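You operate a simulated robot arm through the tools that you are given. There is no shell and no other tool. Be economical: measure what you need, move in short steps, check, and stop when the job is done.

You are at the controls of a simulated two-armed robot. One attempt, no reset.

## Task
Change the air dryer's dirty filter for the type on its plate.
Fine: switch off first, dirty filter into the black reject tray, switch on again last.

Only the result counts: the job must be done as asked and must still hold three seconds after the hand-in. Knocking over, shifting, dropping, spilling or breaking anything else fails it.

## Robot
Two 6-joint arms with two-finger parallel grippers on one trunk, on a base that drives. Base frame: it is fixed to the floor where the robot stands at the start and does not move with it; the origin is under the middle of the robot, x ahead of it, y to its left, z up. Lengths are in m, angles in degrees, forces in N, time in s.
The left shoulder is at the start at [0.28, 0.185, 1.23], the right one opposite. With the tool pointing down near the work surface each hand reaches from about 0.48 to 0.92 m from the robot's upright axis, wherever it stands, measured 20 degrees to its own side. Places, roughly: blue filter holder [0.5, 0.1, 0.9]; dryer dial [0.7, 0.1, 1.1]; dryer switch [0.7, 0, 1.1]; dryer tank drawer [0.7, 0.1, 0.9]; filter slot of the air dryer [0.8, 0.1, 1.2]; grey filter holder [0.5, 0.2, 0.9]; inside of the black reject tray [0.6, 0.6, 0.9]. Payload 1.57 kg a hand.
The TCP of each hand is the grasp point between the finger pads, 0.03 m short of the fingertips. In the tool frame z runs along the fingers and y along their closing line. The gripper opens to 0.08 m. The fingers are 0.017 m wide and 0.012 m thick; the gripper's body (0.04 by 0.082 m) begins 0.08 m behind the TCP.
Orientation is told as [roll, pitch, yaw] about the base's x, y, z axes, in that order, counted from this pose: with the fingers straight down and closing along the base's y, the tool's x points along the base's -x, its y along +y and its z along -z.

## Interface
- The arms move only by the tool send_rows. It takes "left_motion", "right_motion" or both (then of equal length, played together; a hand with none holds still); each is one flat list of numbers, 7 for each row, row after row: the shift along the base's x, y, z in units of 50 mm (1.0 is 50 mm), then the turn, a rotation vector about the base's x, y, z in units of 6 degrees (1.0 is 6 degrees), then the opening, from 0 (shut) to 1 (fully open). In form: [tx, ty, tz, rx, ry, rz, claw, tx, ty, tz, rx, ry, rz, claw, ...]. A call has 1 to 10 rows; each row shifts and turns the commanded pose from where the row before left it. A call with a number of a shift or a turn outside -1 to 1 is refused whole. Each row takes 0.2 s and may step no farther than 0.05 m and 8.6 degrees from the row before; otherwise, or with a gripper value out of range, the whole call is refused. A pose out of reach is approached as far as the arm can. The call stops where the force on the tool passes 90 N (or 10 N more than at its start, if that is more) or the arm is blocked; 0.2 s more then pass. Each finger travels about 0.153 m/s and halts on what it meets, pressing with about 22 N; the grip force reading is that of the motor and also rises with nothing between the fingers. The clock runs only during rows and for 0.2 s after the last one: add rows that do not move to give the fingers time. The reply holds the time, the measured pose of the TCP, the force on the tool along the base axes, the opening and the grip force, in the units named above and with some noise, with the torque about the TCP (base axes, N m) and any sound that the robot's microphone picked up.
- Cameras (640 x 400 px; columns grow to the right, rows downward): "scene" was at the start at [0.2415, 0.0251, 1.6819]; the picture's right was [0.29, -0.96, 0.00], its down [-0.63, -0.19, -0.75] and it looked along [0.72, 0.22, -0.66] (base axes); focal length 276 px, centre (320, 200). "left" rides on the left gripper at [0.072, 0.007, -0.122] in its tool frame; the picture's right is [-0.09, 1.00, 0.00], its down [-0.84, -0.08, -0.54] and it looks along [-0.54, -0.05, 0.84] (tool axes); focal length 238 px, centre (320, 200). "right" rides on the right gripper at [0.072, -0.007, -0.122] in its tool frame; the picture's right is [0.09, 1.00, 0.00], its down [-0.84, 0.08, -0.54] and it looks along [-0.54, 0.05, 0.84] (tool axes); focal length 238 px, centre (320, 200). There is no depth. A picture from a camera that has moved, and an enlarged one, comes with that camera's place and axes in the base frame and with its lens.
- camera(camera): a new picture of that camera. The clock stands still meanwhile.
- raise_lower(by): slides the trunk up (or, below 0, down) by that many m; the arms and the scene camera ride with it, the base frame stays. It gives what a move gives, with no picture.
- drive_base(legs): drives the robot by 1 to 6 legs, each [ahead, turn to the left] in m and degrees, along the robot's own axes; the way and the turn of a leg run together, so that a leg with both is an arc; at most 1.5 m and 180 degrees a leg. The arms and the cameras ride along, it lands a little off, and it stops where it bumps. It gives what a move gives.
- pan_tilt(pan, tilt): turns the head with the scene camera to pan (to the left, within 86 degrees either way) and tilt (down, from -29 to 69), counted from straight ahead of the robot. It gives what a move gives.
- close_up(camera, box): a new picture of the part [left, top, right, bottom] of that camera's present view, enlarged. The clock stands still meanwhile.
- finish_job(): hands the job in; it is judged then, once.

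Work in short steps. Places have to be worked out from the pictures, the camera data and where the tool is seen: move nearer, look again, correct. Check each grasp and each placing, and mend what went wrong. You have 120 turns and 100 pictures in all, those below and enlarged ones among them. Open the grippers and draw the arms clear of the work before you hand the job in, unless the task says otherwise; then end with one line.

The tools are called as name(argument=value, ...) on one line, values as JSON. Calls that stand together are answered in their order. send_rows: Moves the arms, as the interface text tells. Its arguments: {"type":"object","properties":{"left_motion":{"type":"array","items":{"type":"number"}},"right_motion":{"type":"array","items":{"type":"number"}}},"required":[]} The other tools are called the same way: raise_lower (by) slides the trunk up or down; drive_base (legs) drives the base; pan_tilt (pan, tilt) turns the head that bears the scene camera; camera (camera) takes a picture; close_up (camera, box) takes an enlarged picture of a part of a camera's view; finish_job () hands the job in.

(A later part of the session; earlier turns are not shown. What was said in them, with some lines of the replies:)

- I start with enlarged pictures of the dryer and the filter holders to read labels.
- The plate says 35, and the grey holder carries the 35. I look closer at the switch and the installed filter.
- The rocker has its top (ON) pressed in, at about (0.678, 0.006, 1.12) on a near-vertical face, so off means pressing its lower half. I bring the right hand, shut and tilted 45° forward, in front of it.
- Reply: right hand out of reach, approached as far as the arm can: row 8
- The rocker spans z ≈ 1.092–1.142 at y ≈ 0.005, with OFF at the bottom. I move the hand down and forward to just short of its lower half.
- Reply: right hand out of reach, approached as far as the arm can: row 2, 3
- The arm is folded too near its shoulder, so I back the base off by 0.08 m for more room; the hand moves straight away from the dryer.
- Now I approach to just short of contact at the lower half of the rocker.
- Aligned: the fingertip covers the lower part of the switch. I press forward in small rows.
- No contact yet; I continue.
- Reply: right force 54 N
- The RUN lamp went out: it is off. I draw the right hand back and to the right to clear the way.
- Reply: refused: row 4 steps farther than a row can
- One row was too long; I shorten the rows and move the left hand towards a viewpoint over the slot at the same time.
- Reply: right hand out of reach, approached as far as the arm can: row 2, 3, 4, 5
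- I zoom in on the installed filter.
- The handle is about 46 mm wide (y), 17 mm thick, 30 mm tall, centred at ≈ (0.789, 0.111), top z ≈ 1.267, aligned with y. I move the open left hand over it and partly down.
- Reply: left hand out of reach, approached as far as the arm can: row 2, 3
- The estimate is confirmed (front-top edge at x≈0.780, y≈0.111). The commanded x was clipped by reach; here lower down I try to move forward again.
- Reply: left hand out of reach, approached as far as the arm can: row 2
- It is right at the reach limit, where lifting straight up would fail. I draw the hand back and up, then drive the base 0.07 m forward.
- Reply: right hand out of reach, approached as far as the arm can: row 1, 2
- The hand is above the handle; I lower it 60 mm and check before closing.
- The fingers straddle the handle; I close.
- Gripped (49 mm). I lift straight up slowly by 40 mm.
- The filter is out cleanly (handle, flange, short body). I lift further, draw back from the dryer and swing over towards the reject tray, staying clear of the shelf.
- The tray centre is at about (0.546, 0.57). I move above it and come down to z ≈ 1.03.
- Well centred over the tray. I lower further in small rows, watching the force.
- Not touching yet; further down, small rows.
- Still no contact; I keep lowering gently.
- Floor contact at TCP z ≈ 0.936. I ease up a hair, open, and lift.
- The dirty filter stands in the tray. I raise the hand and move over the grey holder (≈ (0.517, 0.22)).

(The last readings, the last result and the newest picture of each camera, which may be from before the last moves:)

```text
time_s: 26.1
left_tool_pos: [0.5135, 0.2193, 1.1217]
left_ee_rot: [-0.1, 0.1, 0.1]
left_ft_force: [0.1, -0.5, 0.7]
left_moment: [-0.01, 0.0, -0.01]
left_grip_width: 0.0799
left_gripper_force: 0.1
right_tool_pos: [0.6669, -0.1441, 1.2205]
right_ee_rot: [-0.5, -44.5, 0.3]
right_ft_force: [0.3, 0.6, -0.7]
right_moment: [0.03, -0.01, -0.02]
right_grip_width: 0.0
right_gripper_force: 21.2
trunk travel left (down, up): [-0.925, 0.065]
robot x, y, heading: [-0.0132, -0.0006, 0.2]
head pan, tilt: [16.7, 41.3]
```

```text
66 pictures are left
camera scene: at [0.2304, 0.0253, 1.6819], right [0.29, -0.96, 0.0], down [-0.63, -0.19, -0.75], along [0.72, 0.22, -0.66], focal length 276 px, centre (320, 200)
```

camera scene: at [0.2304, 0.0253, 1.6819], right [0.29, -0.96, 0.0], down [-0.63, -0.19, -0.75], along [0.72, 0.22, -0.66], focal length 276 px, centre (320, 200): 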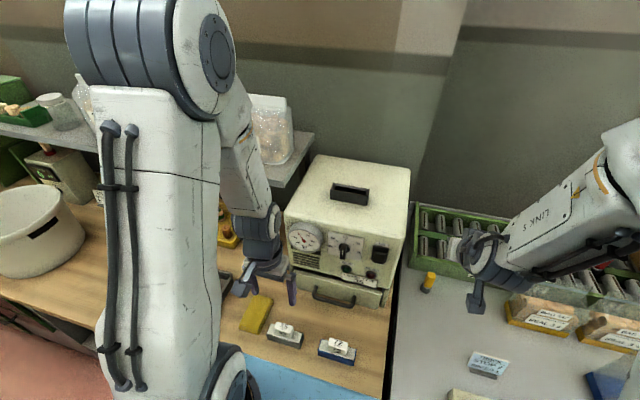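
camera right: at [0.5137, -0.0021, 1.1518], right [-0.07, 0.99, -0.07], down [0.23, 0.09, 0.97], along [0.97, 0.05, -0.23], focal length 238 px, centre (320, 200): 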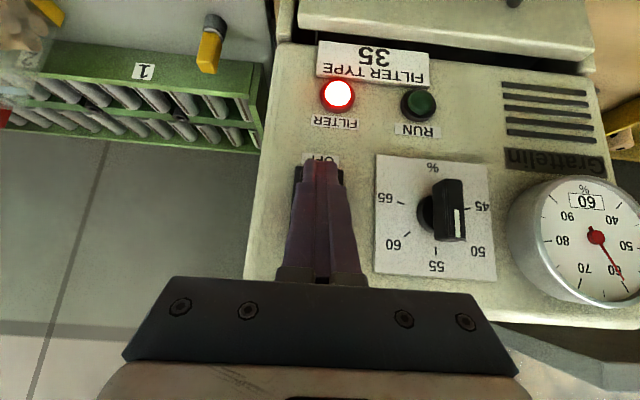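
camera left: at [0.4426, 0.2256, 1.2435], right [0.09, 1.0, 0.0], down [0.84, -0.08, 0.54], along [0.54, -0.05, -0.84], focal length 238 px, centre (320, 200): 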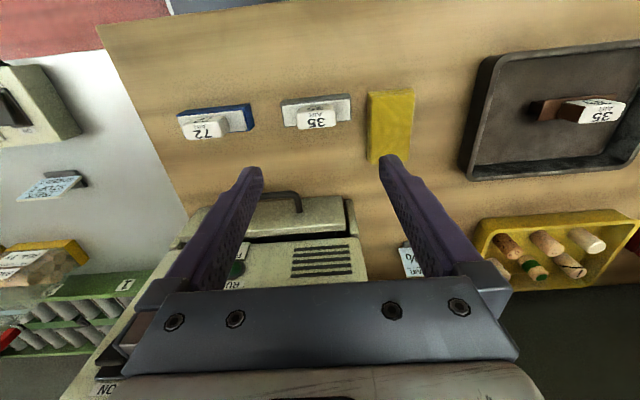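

Zooming both cameras onto the grey holder for triangulation.

close_up(camera="left", box=[270, 80, 366, 140])

close_up(camera="scene", box=[245, 310, 325, 360])

```text
6.67 times, centred on (318, 110) of left
camera zoom: at [0.4426, 0.2256, 1.2435], right [0.09, 1.0, 0.0], down [0.84, -0.08, 0.54], along [0.54, -0.05, -0.84], focal length 1589 px, centre (333, 800)
```

zoom: 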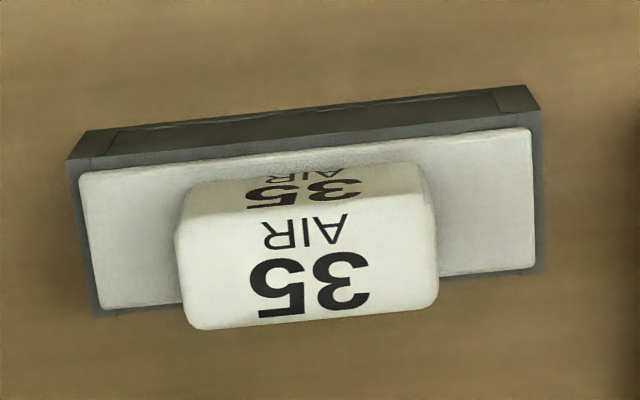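

```text
8.00 times, centred on (285, 335) of scene
camera zoom: at [0.2304, 0.0253, 1.6819], right [0.29, -0.96, 0.0], down [-0.63, -0.19, -0.75], along [0.72, 0.22, -0.66], focal length 2212 px, centre (600, -880)
```

zoom: 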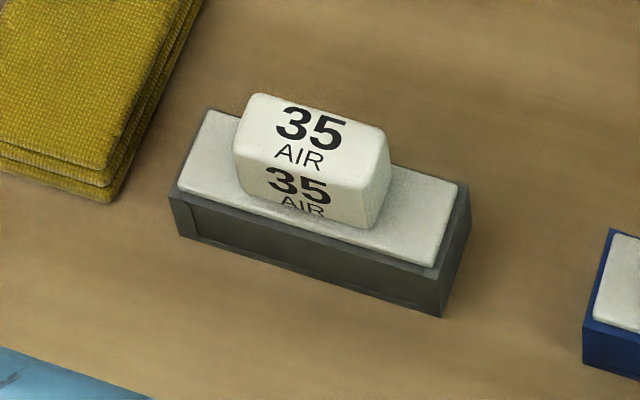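

The handle top centre is at ≈ (0.519, 0.215, 0.940), yaw about zero. I descend to just above it.

send_rows(left_motion=[0.1, -0.09, -0.7, 0, 0, 0, 1, 0, 0, -0.7, 0, 0, 0, 1, 0, 0, -0.7, 0, 0, 0, 1, 0, 0, -0.6, 0, 0, 0, 1])

camera(camera="left")

```text
time_s: 27.1
left_tool_pos: [0.5166, 0.2187, 0.9844]
left_ee_rot: [0.0, 0.1, -0.1]
left_ft_force: [0.3, 0.2, -0.7]
left_moment: [0.0, -0.01, -0.01]
left_grip_width: 0.08
left_gripper_force: 0.0
right_tool_pos: [0.6665, -0.1445, 1.2198]
right_ee_rot: [-0.6, -44.6, 0.3]
right_ft_force: [0.3, 0.0, 0.6]
right_moment: [0.01, -0.02, 0.01]
right_grip_width: 0.0
right_gripper_force: 21.7
trunk travel left (down, up): [-0.925, 0.065]
robot x, y, heading: [-0.0131, 0.0021, 0.2]
head pan, tilt: [16.7, 41.3]
```

```text
63 pictures are left
camera left: at [0.4462, 0.2246, 1.107], right [0.09, 1.0, 0.0], down [0.84, -0.08, 0.54], along [0.54, -0.05, -0.84], focal length 238 px, centre (320, 200)
```

left: 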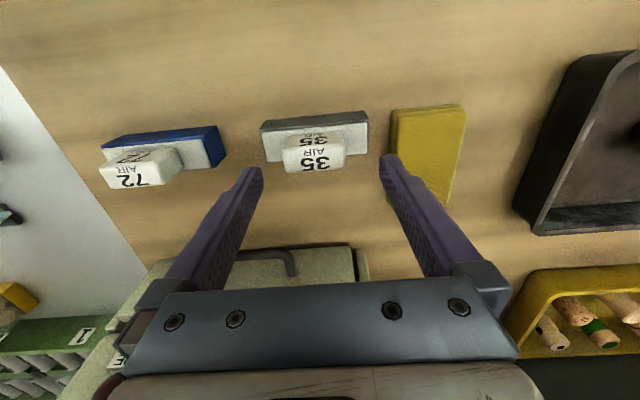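

Handle confirmed at y ≈ 0.2145. I centre and lower to the grasp height, then close.

send_rows(left_motion=[0.03, -0.08, -0.4, 0, 0, 0, 1, 0, 0, -0.38, 0, 0, 0, 1, 0, 0, 0, 0, 0, 0, 1])

camera(camera="left")

```text
time_s: 27.9
left_tool_pos: [0.5205, 0.2123, 0.9451]
left_ee_rot: [0.0, 0.0, 0.0]
left_ft_force: [0.3, -0.7, 1.0]
left_moment: [0.01, -0.02, -0.02]
left_grip_width: 0.0801
left_gripper_force: 0.0
right_tool_pos: [0.6678, -0.1447, 1.22]
right_ee_rot: [-0.7, -44.6, 0.3]
right_ft_force: [0.4, 0.4, 0.4]
right_moment: [0.02, -0.03, -0.02]
right_grip_width: 0.0
right_gripper_force: 21.4
trunk travel left (down, up): [-0.925, 0.065]
robot x, y, heading: [-0.0133, 0.0023, 0.0]
head pan, tilt: [16.7, 41.3]
```

```text
62 pictures are left
camera left: at [0.4489, 0.219, 1.0678], right [0.09, 1.0, 0.0], down [0.84, -0.08, 0.54], along [0.54, -0.05, -0.84], focal length 238 px, centre (320, 200)
```

left: 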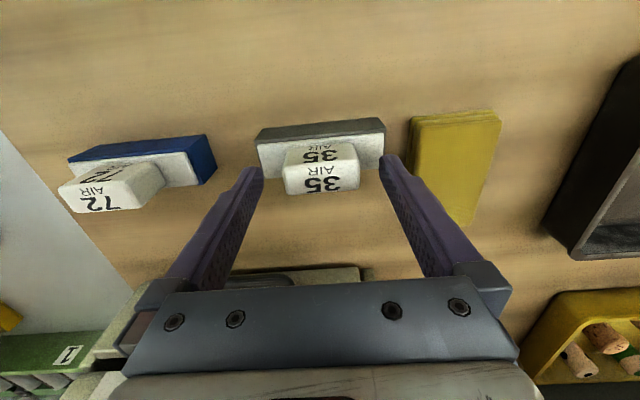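

The handle sits almost exactly as in the first grasp; I shift 2.5 mm back in x and close.

send_rows(left_motion=[-0.05, 0, 0, 0, 0, 0, 1, 0, 0, 0, 0, 0, 0, 0.5, 0, 0, 0, 0, 0, 0, 0, 0, 0, 0, 0, 0, 0, 0])

camera(camera="left")

```text
time_s: 28.9
left_tool_pos: [0.5183, 0.2119, 0.9459]
left_ee_rot: [0.0, 0.0, 0.2]
left_ft_force: [0.7, 2.0, -1.1]
left_moment: [0.12, -0.01, 0.02]
left_grip_width: 0.0489
left_gripper_force: 21.8
right_tool_pos: [0.6665, -0.1449, 1.2193]
right_ee_rot: [-0.7, -44.6, 0.3]
right_ft_force: [0.9, -0.3, 0.8]
right_moment: [0.0, 0.02, 0.02]
right_grip_width: 0.0002
right_gripper_force: 21.7
trunk travel left (down, up): [-0.925, 0.065]
robot x, y, heading: [-0.0091, 0.0003, -0.1]
head pan, tilt: [16.7, 41.3]
```

```text
61 pictures are left
camera left: at [0.4465, 0.2184, 1.0678], right [0.09, 1.0, 0.0], down [0.84, -0.08, 0.54], along [0.54, -0.05, -0.84], focal length 238 px, centre (320, 200)
```

left: 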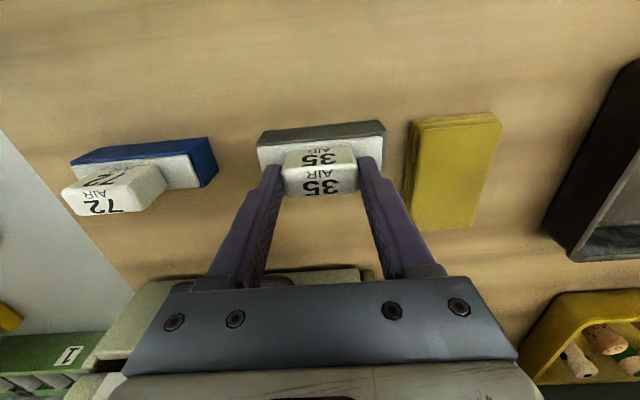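

Gripped. I lift slowly straight up 60 mm.

send_rows(left_motion=[0, 0.02, 0.1, 0, 0, 0, 0, 0, 0, 0.2, 0, 0, 0, 0, 0, 0, 0.3, 0, 0, 0, 0, 0, 0, 0.6, 0, 0, 0, 0])

camera(camera="left")

close_up(camera="scene", box=[200, 280, 360, 380])

```text
time_s: 29.9
left_tool_pos: [0.5178, 0.212, 1.0064]
left_ee_rot: [0.0, -0.1, 0.0]
left_ft_force: [-0.4, -0.3, -0.5]
left_moment: [-0.02, -0.02, -0.01]
left_grip_width: 0.0491
left_gripper_force: 21.9
right_tool_pos: [0.6671, -0.1438, 1.2181]
right_ee_rot: [-0.6, -44.6, 0.2]
right_ft_force: [-0.7, -0.4, -1.3]
right_moment: [0.01, 0.02, -0.01]
right_grip_width: 0.0
right_gripper_force: 21.3
trunk travel left (down, up): [-0.925, 0.065]
robot x, y, heading: [-0.0119, -0.0017, -0.1]
head pan, tilt: [16.7, 41.3]
```

```text
60 pictures are left
camera left: at [0.4458, 0.2189, 1.1288], right [0.09, 1.0, 0.0], down [0.84, -0.08, 0.54], along [0.54, -0.05, -0.84], focal length 238 px, centre (320, 200)
```

left: 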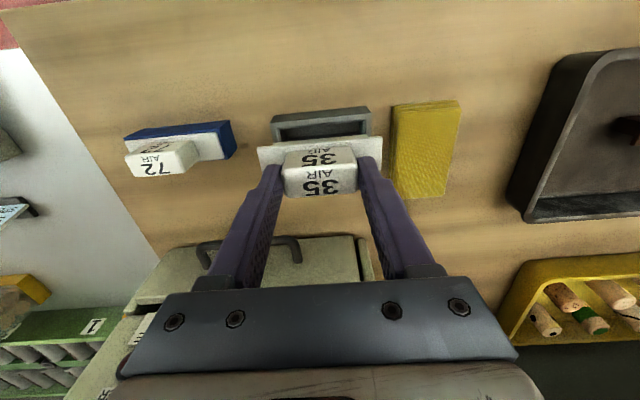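

```text
4.00 times, centred on (280, 330) of scene
camera zoom: at [0.2304, 0.0253, 1.6818], right [0.29, -0.96, 0.0], down [-0.63, -0.19, -0.75], along [0.72, 0.22, -0.66], focal length 1106 px, centre (480, -320)
```

zoom: 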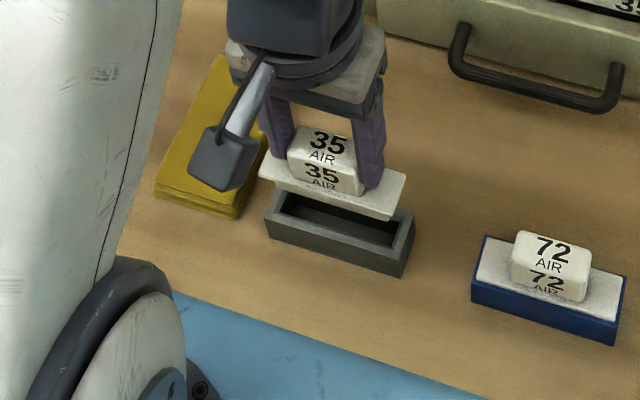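

Clean extraction, holder stayed. I raise to z ≈ 1.36, well in front of the dryer.

send_rows(left_motion=[0, 0, 0.9, 0, 0, 0, 0, 0, 0, 0.9, 0, 0, 0, 0, 0, 0, 0.9, 0, 0, 0, 0, 0, 0, 0.9, 0, 0, 0, 0, 0, 0, 0.9, 0, 0, 0, 0, 0, 0, 0.9, 0, 0, 0, 0, 0, 0, 0.9, 0, 0, 0, 0, 0, 0, 0.8, 0, 0, 0, 0])

```text
time_s: 31.7
left_tool_pos: [0.5157, 0.2097, 1.3588]
left_ee_rot: [0.1, 0.1, 0.0]
left_ft_force: [0.4, -0.7, -0.5]
left_moment: [-0.02, 0.02, -0.01]
left_grip_width: 0.0489
left_gripper_force: 21.7
right_tool_pos: [0.6668, -0.1443, 1.2193]
right_ee_rot: [-0.5, -44.6, 0.3]
right_ft_force: [-0.2, -0.2, 0.6]
right_moment: [0.04, 0.04, 0.0]
right_grip_width: 0.0001
right_gripper_force: 21.7
trunk travel left (down, up): [-0.925, 0.065]
robot x, y, heading: [-0.0103, -0.0019, -0.1]
head pan, tilt: [16.7, 41.3]
```

Now over to the slot: +0.274 in x, −0.099 in y.

send_rows(left_motion=[0.78, -0.283, 0, 0, 0, 0, 0, 0.78, -0.283, 0, 0, 0, 0, 0, 0.78, -0.283, 0, 0, 0, 0, 0, 0.78, -0.283, 0, 0, 0, 0, 0, 0.78, -0.283, 0, 0, 0, 0, 0, 0.78, -0.283, 0, 0, 0, 0, 0, 0.78, -0.283, 0, 0, 0, 0, 0])

camera(camera="left")

close_up(camera="scene", box=[270, 100, 430, 220])

```text
time_s: 33.3
left_tool_pos: [0.7911, 0.1132, 1.3597]
left_ee_rot: [0.0, 0.0, 0.1]
left_ft_force: [0.7, -0.2, 0.0]
left_moment: [-0.03, 0.01, 0.0]
left_grip_width: 0.0489
left_gripper_force: 22.1
right_tool_pos: [0.6674, -0.1447, 1.2183]
right_ee_rot: [-0.6, -44.6, 0.3]
right_ft_force: [0.0, -0.5, -0.1]
right_moment: [0.01, 0.04, 0.01]
right_grip_width: 0.0
right_gripper_force: 21.4
trunk travel left (down, up): [-0.925, 0.065]
robot x, y, heading: [-0.0087, -0.0015, 0.1]
head pan, tilt: [16.7, 41.3]
```

```text
58 pictures are left
camera left: at [0.7197, 0.1203, 1.482], right [0.09, 1.0, 0.0], down [0.84, -0.08, 0.54], along [0.54, -0.05, -0.84], focal length 238 px, centre (320, 200)
```

left: 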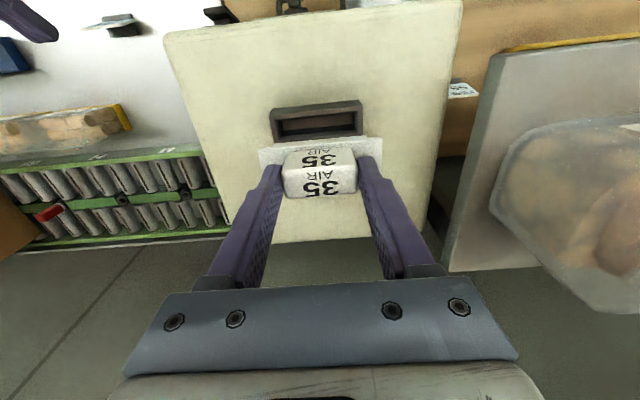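

```text
3.33 times, centred on (350, 160) of scene
camera zoom: at [0.2305, 0.0253, 1.6818], right [0.29, -0.96, 0.0], down [-0.63, -0.19, -0.75], along [0.72, 0.22, -0.66], focal length 922 px, centre (220, 333)
```

zoom: 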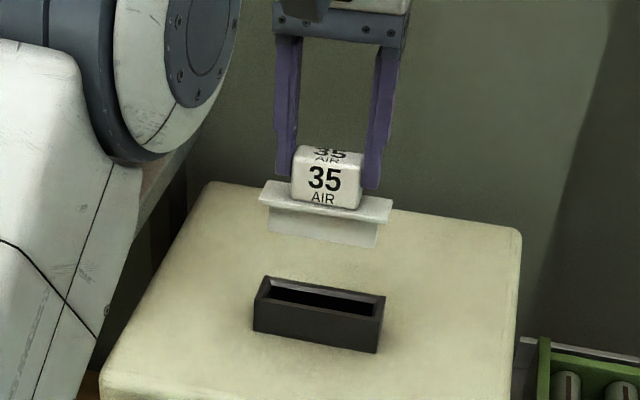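

I lower to z ≈ 1.312, correcting y by −2.5 mm, and compare with the view from extraction.

send_rows(left_motion=[-0.02, -0.05, -0.5, 0, 0, 0, 0, 0, 0, -0.45, 0, 0, 0, 0, 0, 0, 0, 0, 0, 0, 0])

close_up(camera="left", box=[220, 90, 420, 215])

close_up(camera="scene", box=[270, 100, 430, 220])

```text
time_s: 34.1
left_tool_pos: [0.79, 0.1107, 1.3135]
left_ee_rot: [0.0, 0.0, -0.1]
left_ft_force: [0.6, -0.8, -0.1]
left_moment: [-0.02, -0.01, 0.0]
left_grip_width: 0.0492
left_gripper_force: 22.5
right_tool_pos: [0.6668, -0.1459, 1.2185]
right_ee_rot: [-0.5, -44.6, 0.4]
right_ft_force: [0.3, 0.5, 0.2]
right_moment: [0.02, -0.01, -0.02]
right_grip_width: 0.0
right_gripper_force: 21.2
trunk travel left (down, up): [-0.925, 0.065]
robot x, y, heading: [-0.0099, -0.003, 0.2]
head pan, tilt: [16.7, 41.3]
```

```text
3.20 times, centred on (320, 152) of left
camera zoom: at [0.7181, 0.1167, 1.4356], right [0.09, 1.0, 0.0], down [0.84, -0.08, 0.54], along [0.54, -0.05, -0.84], focal length 763 px, centre (320, 352)
```

zoom: 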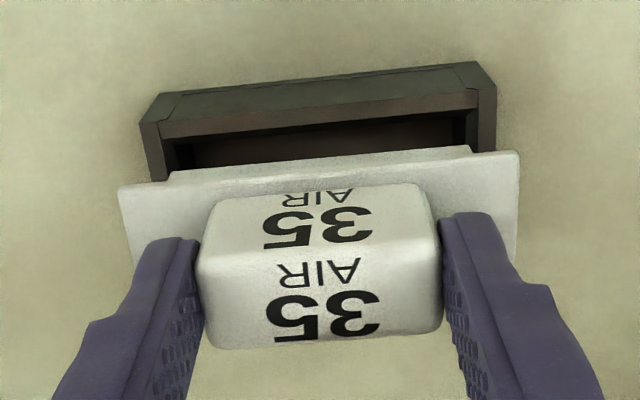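

```text
3.33 times, centred on (350, 160) of scene
camera zoom: at [0.2305, 0.0253, 1.6819], right [0.29, -0.96, 0.0], down [-0.63, -0.19, -0.75], along [0.72, 0.22, -0.66], focal length 922 px, centre (220, 333)
```

zoom: 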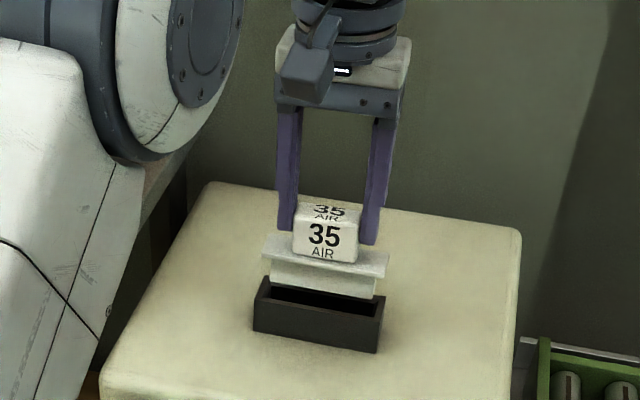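

Almost identical to the extraction view. I lower in small rows, watching the force.

send_rows(left_motion=[0.02, 0, -0.12, 0, 0, 0, 0, 0, 0, -0.12, 0, 0, 0, 0, 0, 0, -0.1, 0, 0, 0, 0])

close_up(camera="scene", box=[270, 100, 430, 220])

```text
time_s: 34.9
left_tool_pos: [0.7905, 0.1116, 1.2992]
left_ee_rot: [0.0, 0.1, 0.1]
left_ft_force: [-2.6, -0.4, 2.8]
left_moment: [0.13, 0.08, 0.07]
left_grip_width: 0.0489
left_gripper_force: 22.4
right_tool_pos: [0.6664, -0.1444, 1.2202]
right_ee_rot: [-0.6, -44.6, 0.3]
right_ft_force: [0.1, 0.7, -1.0]
right_moment: [0.01, -0.01, 0.04]
right_grip_width: 0.0
right_gripper_force: 21.4
trunk travel left (down, up): [-0.925, 0.065]
robot x, y, heading: [-0.0092, 0.0022, -0.1]
head pan, tilt: [16.7, 41.3]
```

```text
3.33 times, centred on (350, 160) of scene
camera zoom: at [0.23, 0.0252, 1.682], right [0.29, -0.96, 0.0], down [-0.63, -0.19, -0.75], along [0.72, 0.22, -0.66], focal length 922 px, centre (220, 333)
```

zoom: 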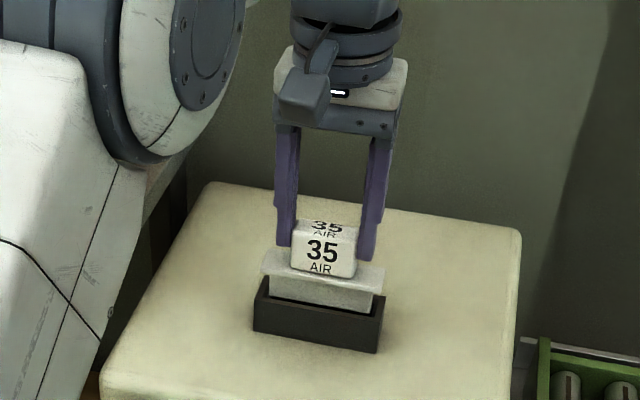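

The body is entering; a light push in −x shows it rubs at the far wall. I shift 1 mm back and go on.

send_rows(left_motion=[-0.025, -0.01, 0, 0, 0, 0, 0, 0, 0, -0.1, 0, 0, 0, 0, 0, 0, -0.1, 0, 0, 0, 0])

```text
time_s: 35.7
left_tool_pos: [0.7893, 0.1085, 1.2873]
left_ee_rot: [0.0, 0.1, 0.1]
left_ft_force: [-0.3, -0.1, -1.1]
left_moment: [0.03, 0.01, -0.01]
left_grip_width: 0.0494
left_gripper_force: 22.0
right_tool_pos: [0.6657, -0.1445, 1.2199]
right_ee_rot: [-0.5, -44.6, 0.3]
right_ft_force: [1.0, 0.5, 1.1]
right_moment: [0.03, 0.01, 0.04]
right_grip_width: 0.0
right_gripper_force: 21.3
trunk travel left (down, up): [-0.925, 0.065]
robot x, y, heading: [-0.0113, -0.0003, -0.4]
head pan, tilt: [16.7, 41.3]
```

Free of load at z 1.287; I lower the remaining ~15 mm.

send_rows(left_motion=[0, 0, -0.1, 0, 0, 0, 0, 0, 0, -0.1, 0, 0, 0, 0, 0, 0, -0.08, 0, 0, 0, 0, 0, 0, -0.06, 0, 0, 0, 0])

close_up(camera="scene", box=[270, 100, 430, 220])

```text
time_s: 36.7
left_tool_pos: [0.7898, 0.11, 1.2717]
left_ee_rot: [0.0, -0.3, 0.0]
left_ft_force: [-1.8, -2.3, 20.1]
left_moment: [-0.05, 0.03, 0.0]
left_grip_width: 0.0501
left_gripper_force: 22.4
right_tool_pos: [0.6664, -0.1446, 1.219]
right_ee_rot: [-0.4, -44.6, 0.3]
right_ft_force: [-0.3, 0.0, 0.0]
right_moment: [-0.02, 0.0, -0.03]
right_grip_width: 0.0
right_gripper_force: 21.1
trunk travel left (down, up): [-0.925, 0.065]
robot x, y, heading: [-0.0073, 0.0004, 0.2]
head pan, tilt: [16.7, 41.3]
```

```text
3.33 times, centred on (350, 160) of scene
camera zoom: at [0.2293, 0.0249, 1.6824], right [0.29, -0.96, 0.0], down [-0.63, -0.19, -0.75], along [0.72, 0.22, -0.66], focal length 922 px, centre (220, 333)
```

zoom: 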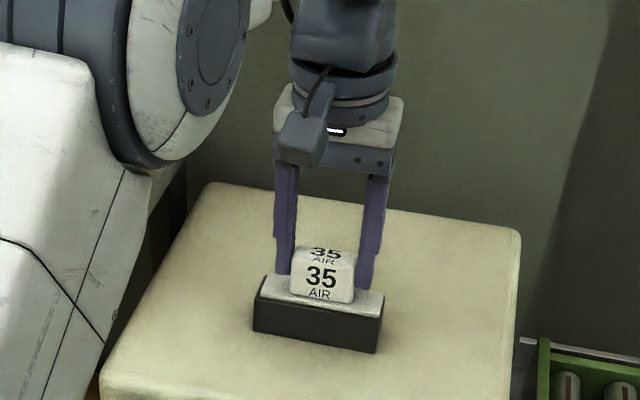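

Seated with the flange on the collar (20 N). I open and lift the hand away.

send_rows(left_motion=[0, 0, 0, 0, 0, 0, 0.5, 0, 0, 0.04, 0, 0, 0, 1, 0, 0, 0, 0, 0, 0, 1, 0, 0, 0.3, 0, 0, 0, 1, 0, 0, 0.6, 0, 0, 0, 1, 0, 0, 0.8, 0, 0, 0, 1, -0.8, 0, 0, 0, 0, 0, 1])

close_up(camera="scene", box=[270, 130, 430, 300])

camera(camera="left")

```text
time_s: 38.3
left_tool_pos: [0.7502, 0.1092, 1.3561]
left_ee_rot: [0.1, 0.0, 0.0]
left_ft_force: [0.0, -1.7, -0.7]
left_moment: [0.03, 0.02, 0.01]
left_grip_width: 0.0799
left_gripper_force: 0.0
right_tool_pos: [0.6667, -0.1448, 1.2184]
right_ee_rot: [-0.7, -44.7, 0.3]
right_ft_force: [0.3, 0.9, 0.0]
right_moment: [-0.02, 0.06, -0.01]
right_grip_width: 0.0001
right_gripper_force: 21.3
trunk travel left (down, up): [-0.925, 0.065]
robot x, y, heading: [-0.0114, 0.002, -0.4]
head pan, tilt: [16.7, 41.3]
```

```text
2.35 times, centred on (350, 215) of scene
camera zoom: at [0.2307, 0.0252, 1.6819], right [0.29, -0.96, 0.0], down [-0.63, -0.19, -0.75], along [0.72, 0.22, -0.66], focal length 651 px, centre (249, 165)
```

zoom: 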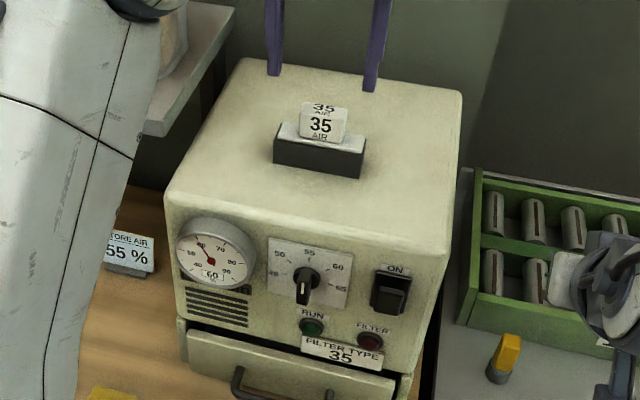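

```text
51 pictures are left
camera left: at [0.6792, 0.1156, 1.4775], right [0.09, 1.0, 0.0], down [0.84, -0.08, 0.54], along [0.54, -0.05, -0.84], focal length 238 px, centre (320, 200)
```

left: 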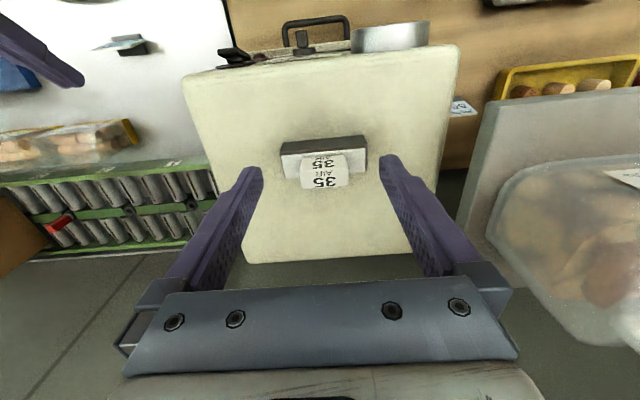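

Filter seated and the FILTER lamp is out. I withdraw the left hand and back the base off 0.07 m for the switch.

send_rows(left_motion=[-0.9, 0, 0.1, 0, 0, 0, 1, -0.9, 0, 0.1, 0, 0, 0, 1, -0.7, 0.6, 0.1, 0, 0, 0, 1, -0.7, 0.6, 0.1, 0, 0, 0, 1, -0.5, 0.8, 0, 0, 0, 0, 1, 0, 0.9, 0, 0, 0, 0, 1, 0, 0.9, 0, 0, 0, 0, 1, 0, 0.9, 0, 0, 0, 0, 1])

drive_base(legs=[[-0.07, 0]])

```text
time_s: 40.1
left_tool_pos: [0.5618, 0.3494, 1.3746]
left_ee_rot: [0.1, 0.0, 0.0]
left_ft_force: [-0.7, -0.2, 0.5]
left_moment: [0.02, -0.03, 0.03]
left_grip_width: 0.0801
left_gripper_force: 0.1
right_tool_pos: [0.6655, -0.1447, 1.2192]
right_ee_rot: [-0.7, -44.6, 0.3]
right_ft_force: [-1.7, 0.1, -0.1]
right_moment: [-0.03, -0.05, -0.01]
right_grip_width: 0.0
right_gripper_force: 20.9
trunk travel left (down, up): [-0.925, 0.065]
robot x, y, heading: [-0.0079, 0.0011, 0.0]
head pan, tilt: [16.7, 41.3]
```

```text
time_s: 41.1
left_tool_pos: [0.4929, 0.3481, 1.3743]
left_ee_rot: [0.0, 0.0, 0.1]
left_ft_force: [-0.2, -0.4, 0.1]
left_moment: [0.03, 0.0, -0.02]
left_grip_width: 0.0801
left_gripper_force: 0.1
right_tool_pos: [0.5992, -0.1441, 1.2189]
right_ee_rot: [-0.7, -44.6, 0.4]
right_ft_force: [0.4, -0.7, 0.2]
right_moment: [0.01, 0.01, -0.01]
right_grip_width: 0.0
right_gripper_force: 20.7
trunk travel left (down, up): [-0.925, 0.065]
robot x, y, heading: [-0.0787, -0.001, 0.1]
head pan, tilt: [16.7, 41.3]
```

Now the right hand goes in front of the upper half of the rocker.

send_rows(right_motion=[0.08, 0.745, -0.35, 0, 0, 0, 0, 0.08, 0.745, -0.35, 0, 0, 0, 0, 0.08, 0.745, -0.35, 0, 0, 0, 0, 0.08, 0.745, -0.35, 0, 0, 0, 0])

camera(camera="right")

```text
time_s: 42.1
left_tool_pos: [0.4941, 0.3484, 1.374]
left_ee_rot: [0.0, 0.1, 0.1]
left_ft_force: [-1.3, 0.3, -0.2]
left_moment: [0.03, -0.05, 0.01]
left_grip_width: 0.0802
left_gripper_force: 0.1
right_tool_pos: [0.616, 0.0041, 1.1531]
right_ee_rot: [-0.6, -44.7, 0.3]
right_ft_force: [-0.2, 0.0, -0.5]
right_moment: [-0.03, -0.03, 0.01]
right_grip_width: 0.0
right_gripper_force: 21.8
trunk travel left (down, up): [-0.925, 0.065]
robot x, y, heading: [-0.0805, -0.0029, -0.0]
head pan, tilt: [16.7, 41.3]
```

```text
50 pictures are left
camera right: at [0.4782, -0.0018, 1.1891], right [-0.06, 1.0, -0.07], down [0.22, 0.08, 0.97], along [0.97, 0.05, -0.22], focal length 238 px, centre (320, 200)
```

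right: 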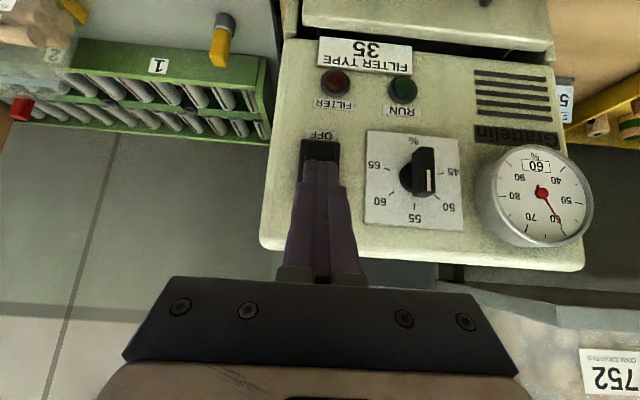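

Aligned in y. I lower 4 mm and press forward.

send_rows(right_motion=[0.25, 0, -0.08, 0, 0, 0, 0, 0.2, 0, 0, 0, 0, 0, 0, 0.1, 0, 0, 0, 0, 0, 0, 0.1, 0, 0, 0, 0, 0, 0])

camera(camera="right")

```text
time_s: 43.1
left_tool_pos: [0.4934, 0.3479, 1.375]
left_ee_rot: [0.1, 0.0, 0.1]
left_ft_force: [0.7, -0.2, -0.3]
left_moment: [-0.03, 0.04, 0.0]
left_grip_width: 0.0801
left_gripper_force: 0.0
right_tool_pos: [0.6477, 0.0042, 1.1468]
right_ee_rot: [-0.7, -44.6, 0.3]
right_ft_force: [-0.6, -0.1, 0.5]
right_moment: [-0.02, -0.04, -0.03]
right_grip_width: 0.0
right_gripper_force: 21.3
trunk travel left (down, up): [-0.925, 0.065]
robot x, y, heading: [-0.0818, -0.0019, -0.1]
head pan, tilt: [16.7, 41.3]
```

```text
49 pictures are left
camera right: at [0.5106, -0.0018, 1.1815], right [-0.06, 1.0, -0.07], down [0.22, 0.08, 0.97], along [0.97, 0.05, -0.22], focal length 238 px, centre (320, 200)
```

right: 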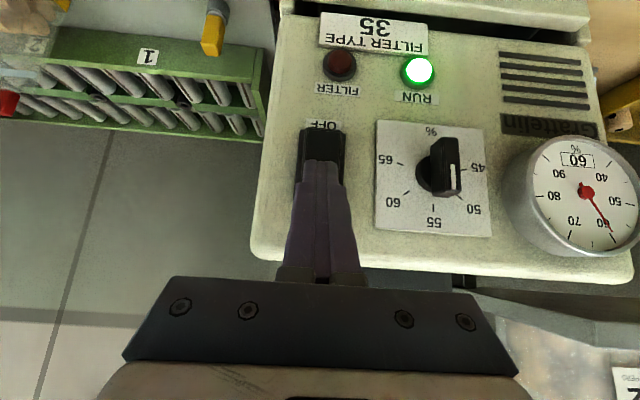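

RUN is green again and the FILTER lamp stays dark. I withdraw the right hand, opening it once clear.

send_rows(right_motion=[-0.6, 0, 0, 0, 0, 0, 0, -0.6, -0.2, 0.2, 0, 0, 0, 0, -0.3, -0.8, 0.3, 0, 0, 0, 0, 0, -0.9, 0.3, 0, 0, 0, 0, 0, -0.9, 0.3, 0, 0, 0, 0.5, 0, 0, 0, 0, 0, 0, 1, 0, 0, 0, 0, 0, 0, 1])

camera(camera="scene")

close_up(camera="scene", box=[240, 140, 440, 300])

camera(camera="left")

```text
time_s: 44.7
left_tool_pos: [0.4939, 0.3492, 1.3745]
left_ee_rot: [0.0, 0.0, 0.1]
left_ft_force: [0.3, -0.3, 0.8]
left_moment: [0.0, 0.01, 0.01]
left_grip_width: 0.0802
left_gripper_force: 0.0
right_tool_pos: [0.5976, -0.1278, 1.2015]
right_ee_rot: [-0.6, -44.5, 0.2]
right_ft_force: [-0.8, 0.6, -0.9]
right_moment: [0.03, 0.0, 0.06]
right_grip_width: 0.0803
right_gripper_force: 0.0
right hand out of reach, approached as far as the arm can: row 4, 5
trunk travel left (down, up): [-0.925, 0.065]
robot x, y, heading: [-0.0822, -0.0031, 0.1]
head pan, tilt: [16.7, 41.3]
```

```text
48 pictures are left
camera scene: at [0.1619, 0.0256, 1.6819], right [0.29, -0.96, 0.0], down [-0.63, -0.19, -0.75], along [0.72, 0.22, -0.66], focal length 276 px, centre (320, 200)
```

scene: 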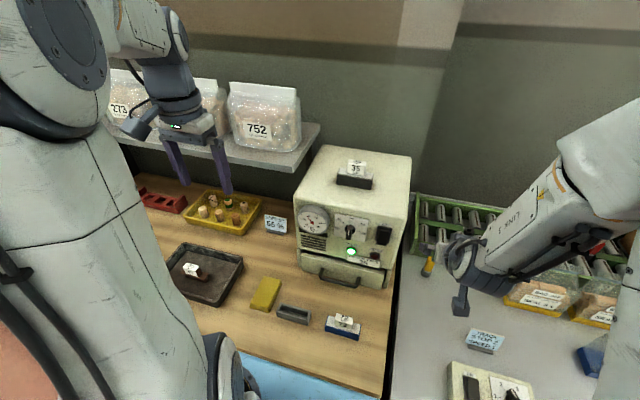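

```text
2.50 times, centred on (340, 220) of scene
camera zoom: at [0.1619, 0.0256, 1.6819], right [0.29, -0.96, 0.0], down [-0.63, -0.19, -0.75], along [0.72, 0.22, -0.66], focal length 691 px, centre (270, 150)
```

zoom: 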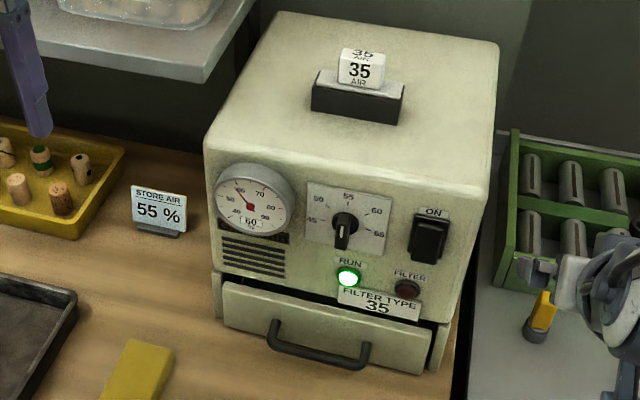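

```text
46 pictures are left
camera left: at [0.4223, 0.3552, 1.4969], right [0.09, 1.0, 0.0], down [0.84, -0.08, 0.54], along [0.54, -0.05, -0.84], focal length 238 px, centre (320, 200)
```

left: 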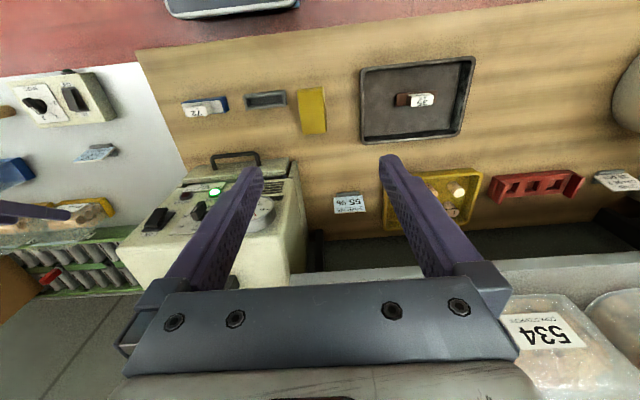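

Everything is in place: the new 35 is seated, the dirty filter is in the tray, RUN is on and both arms are clear. I hand in.

finish_job()

```text
The job is handed in.
```

The dryer was switched off, its dirty filter put in the black reject tray, a clean type 35 filter fitted, and the dryer switched back on. At the last check the RUN lamp was green and the FILTER lamp was out.
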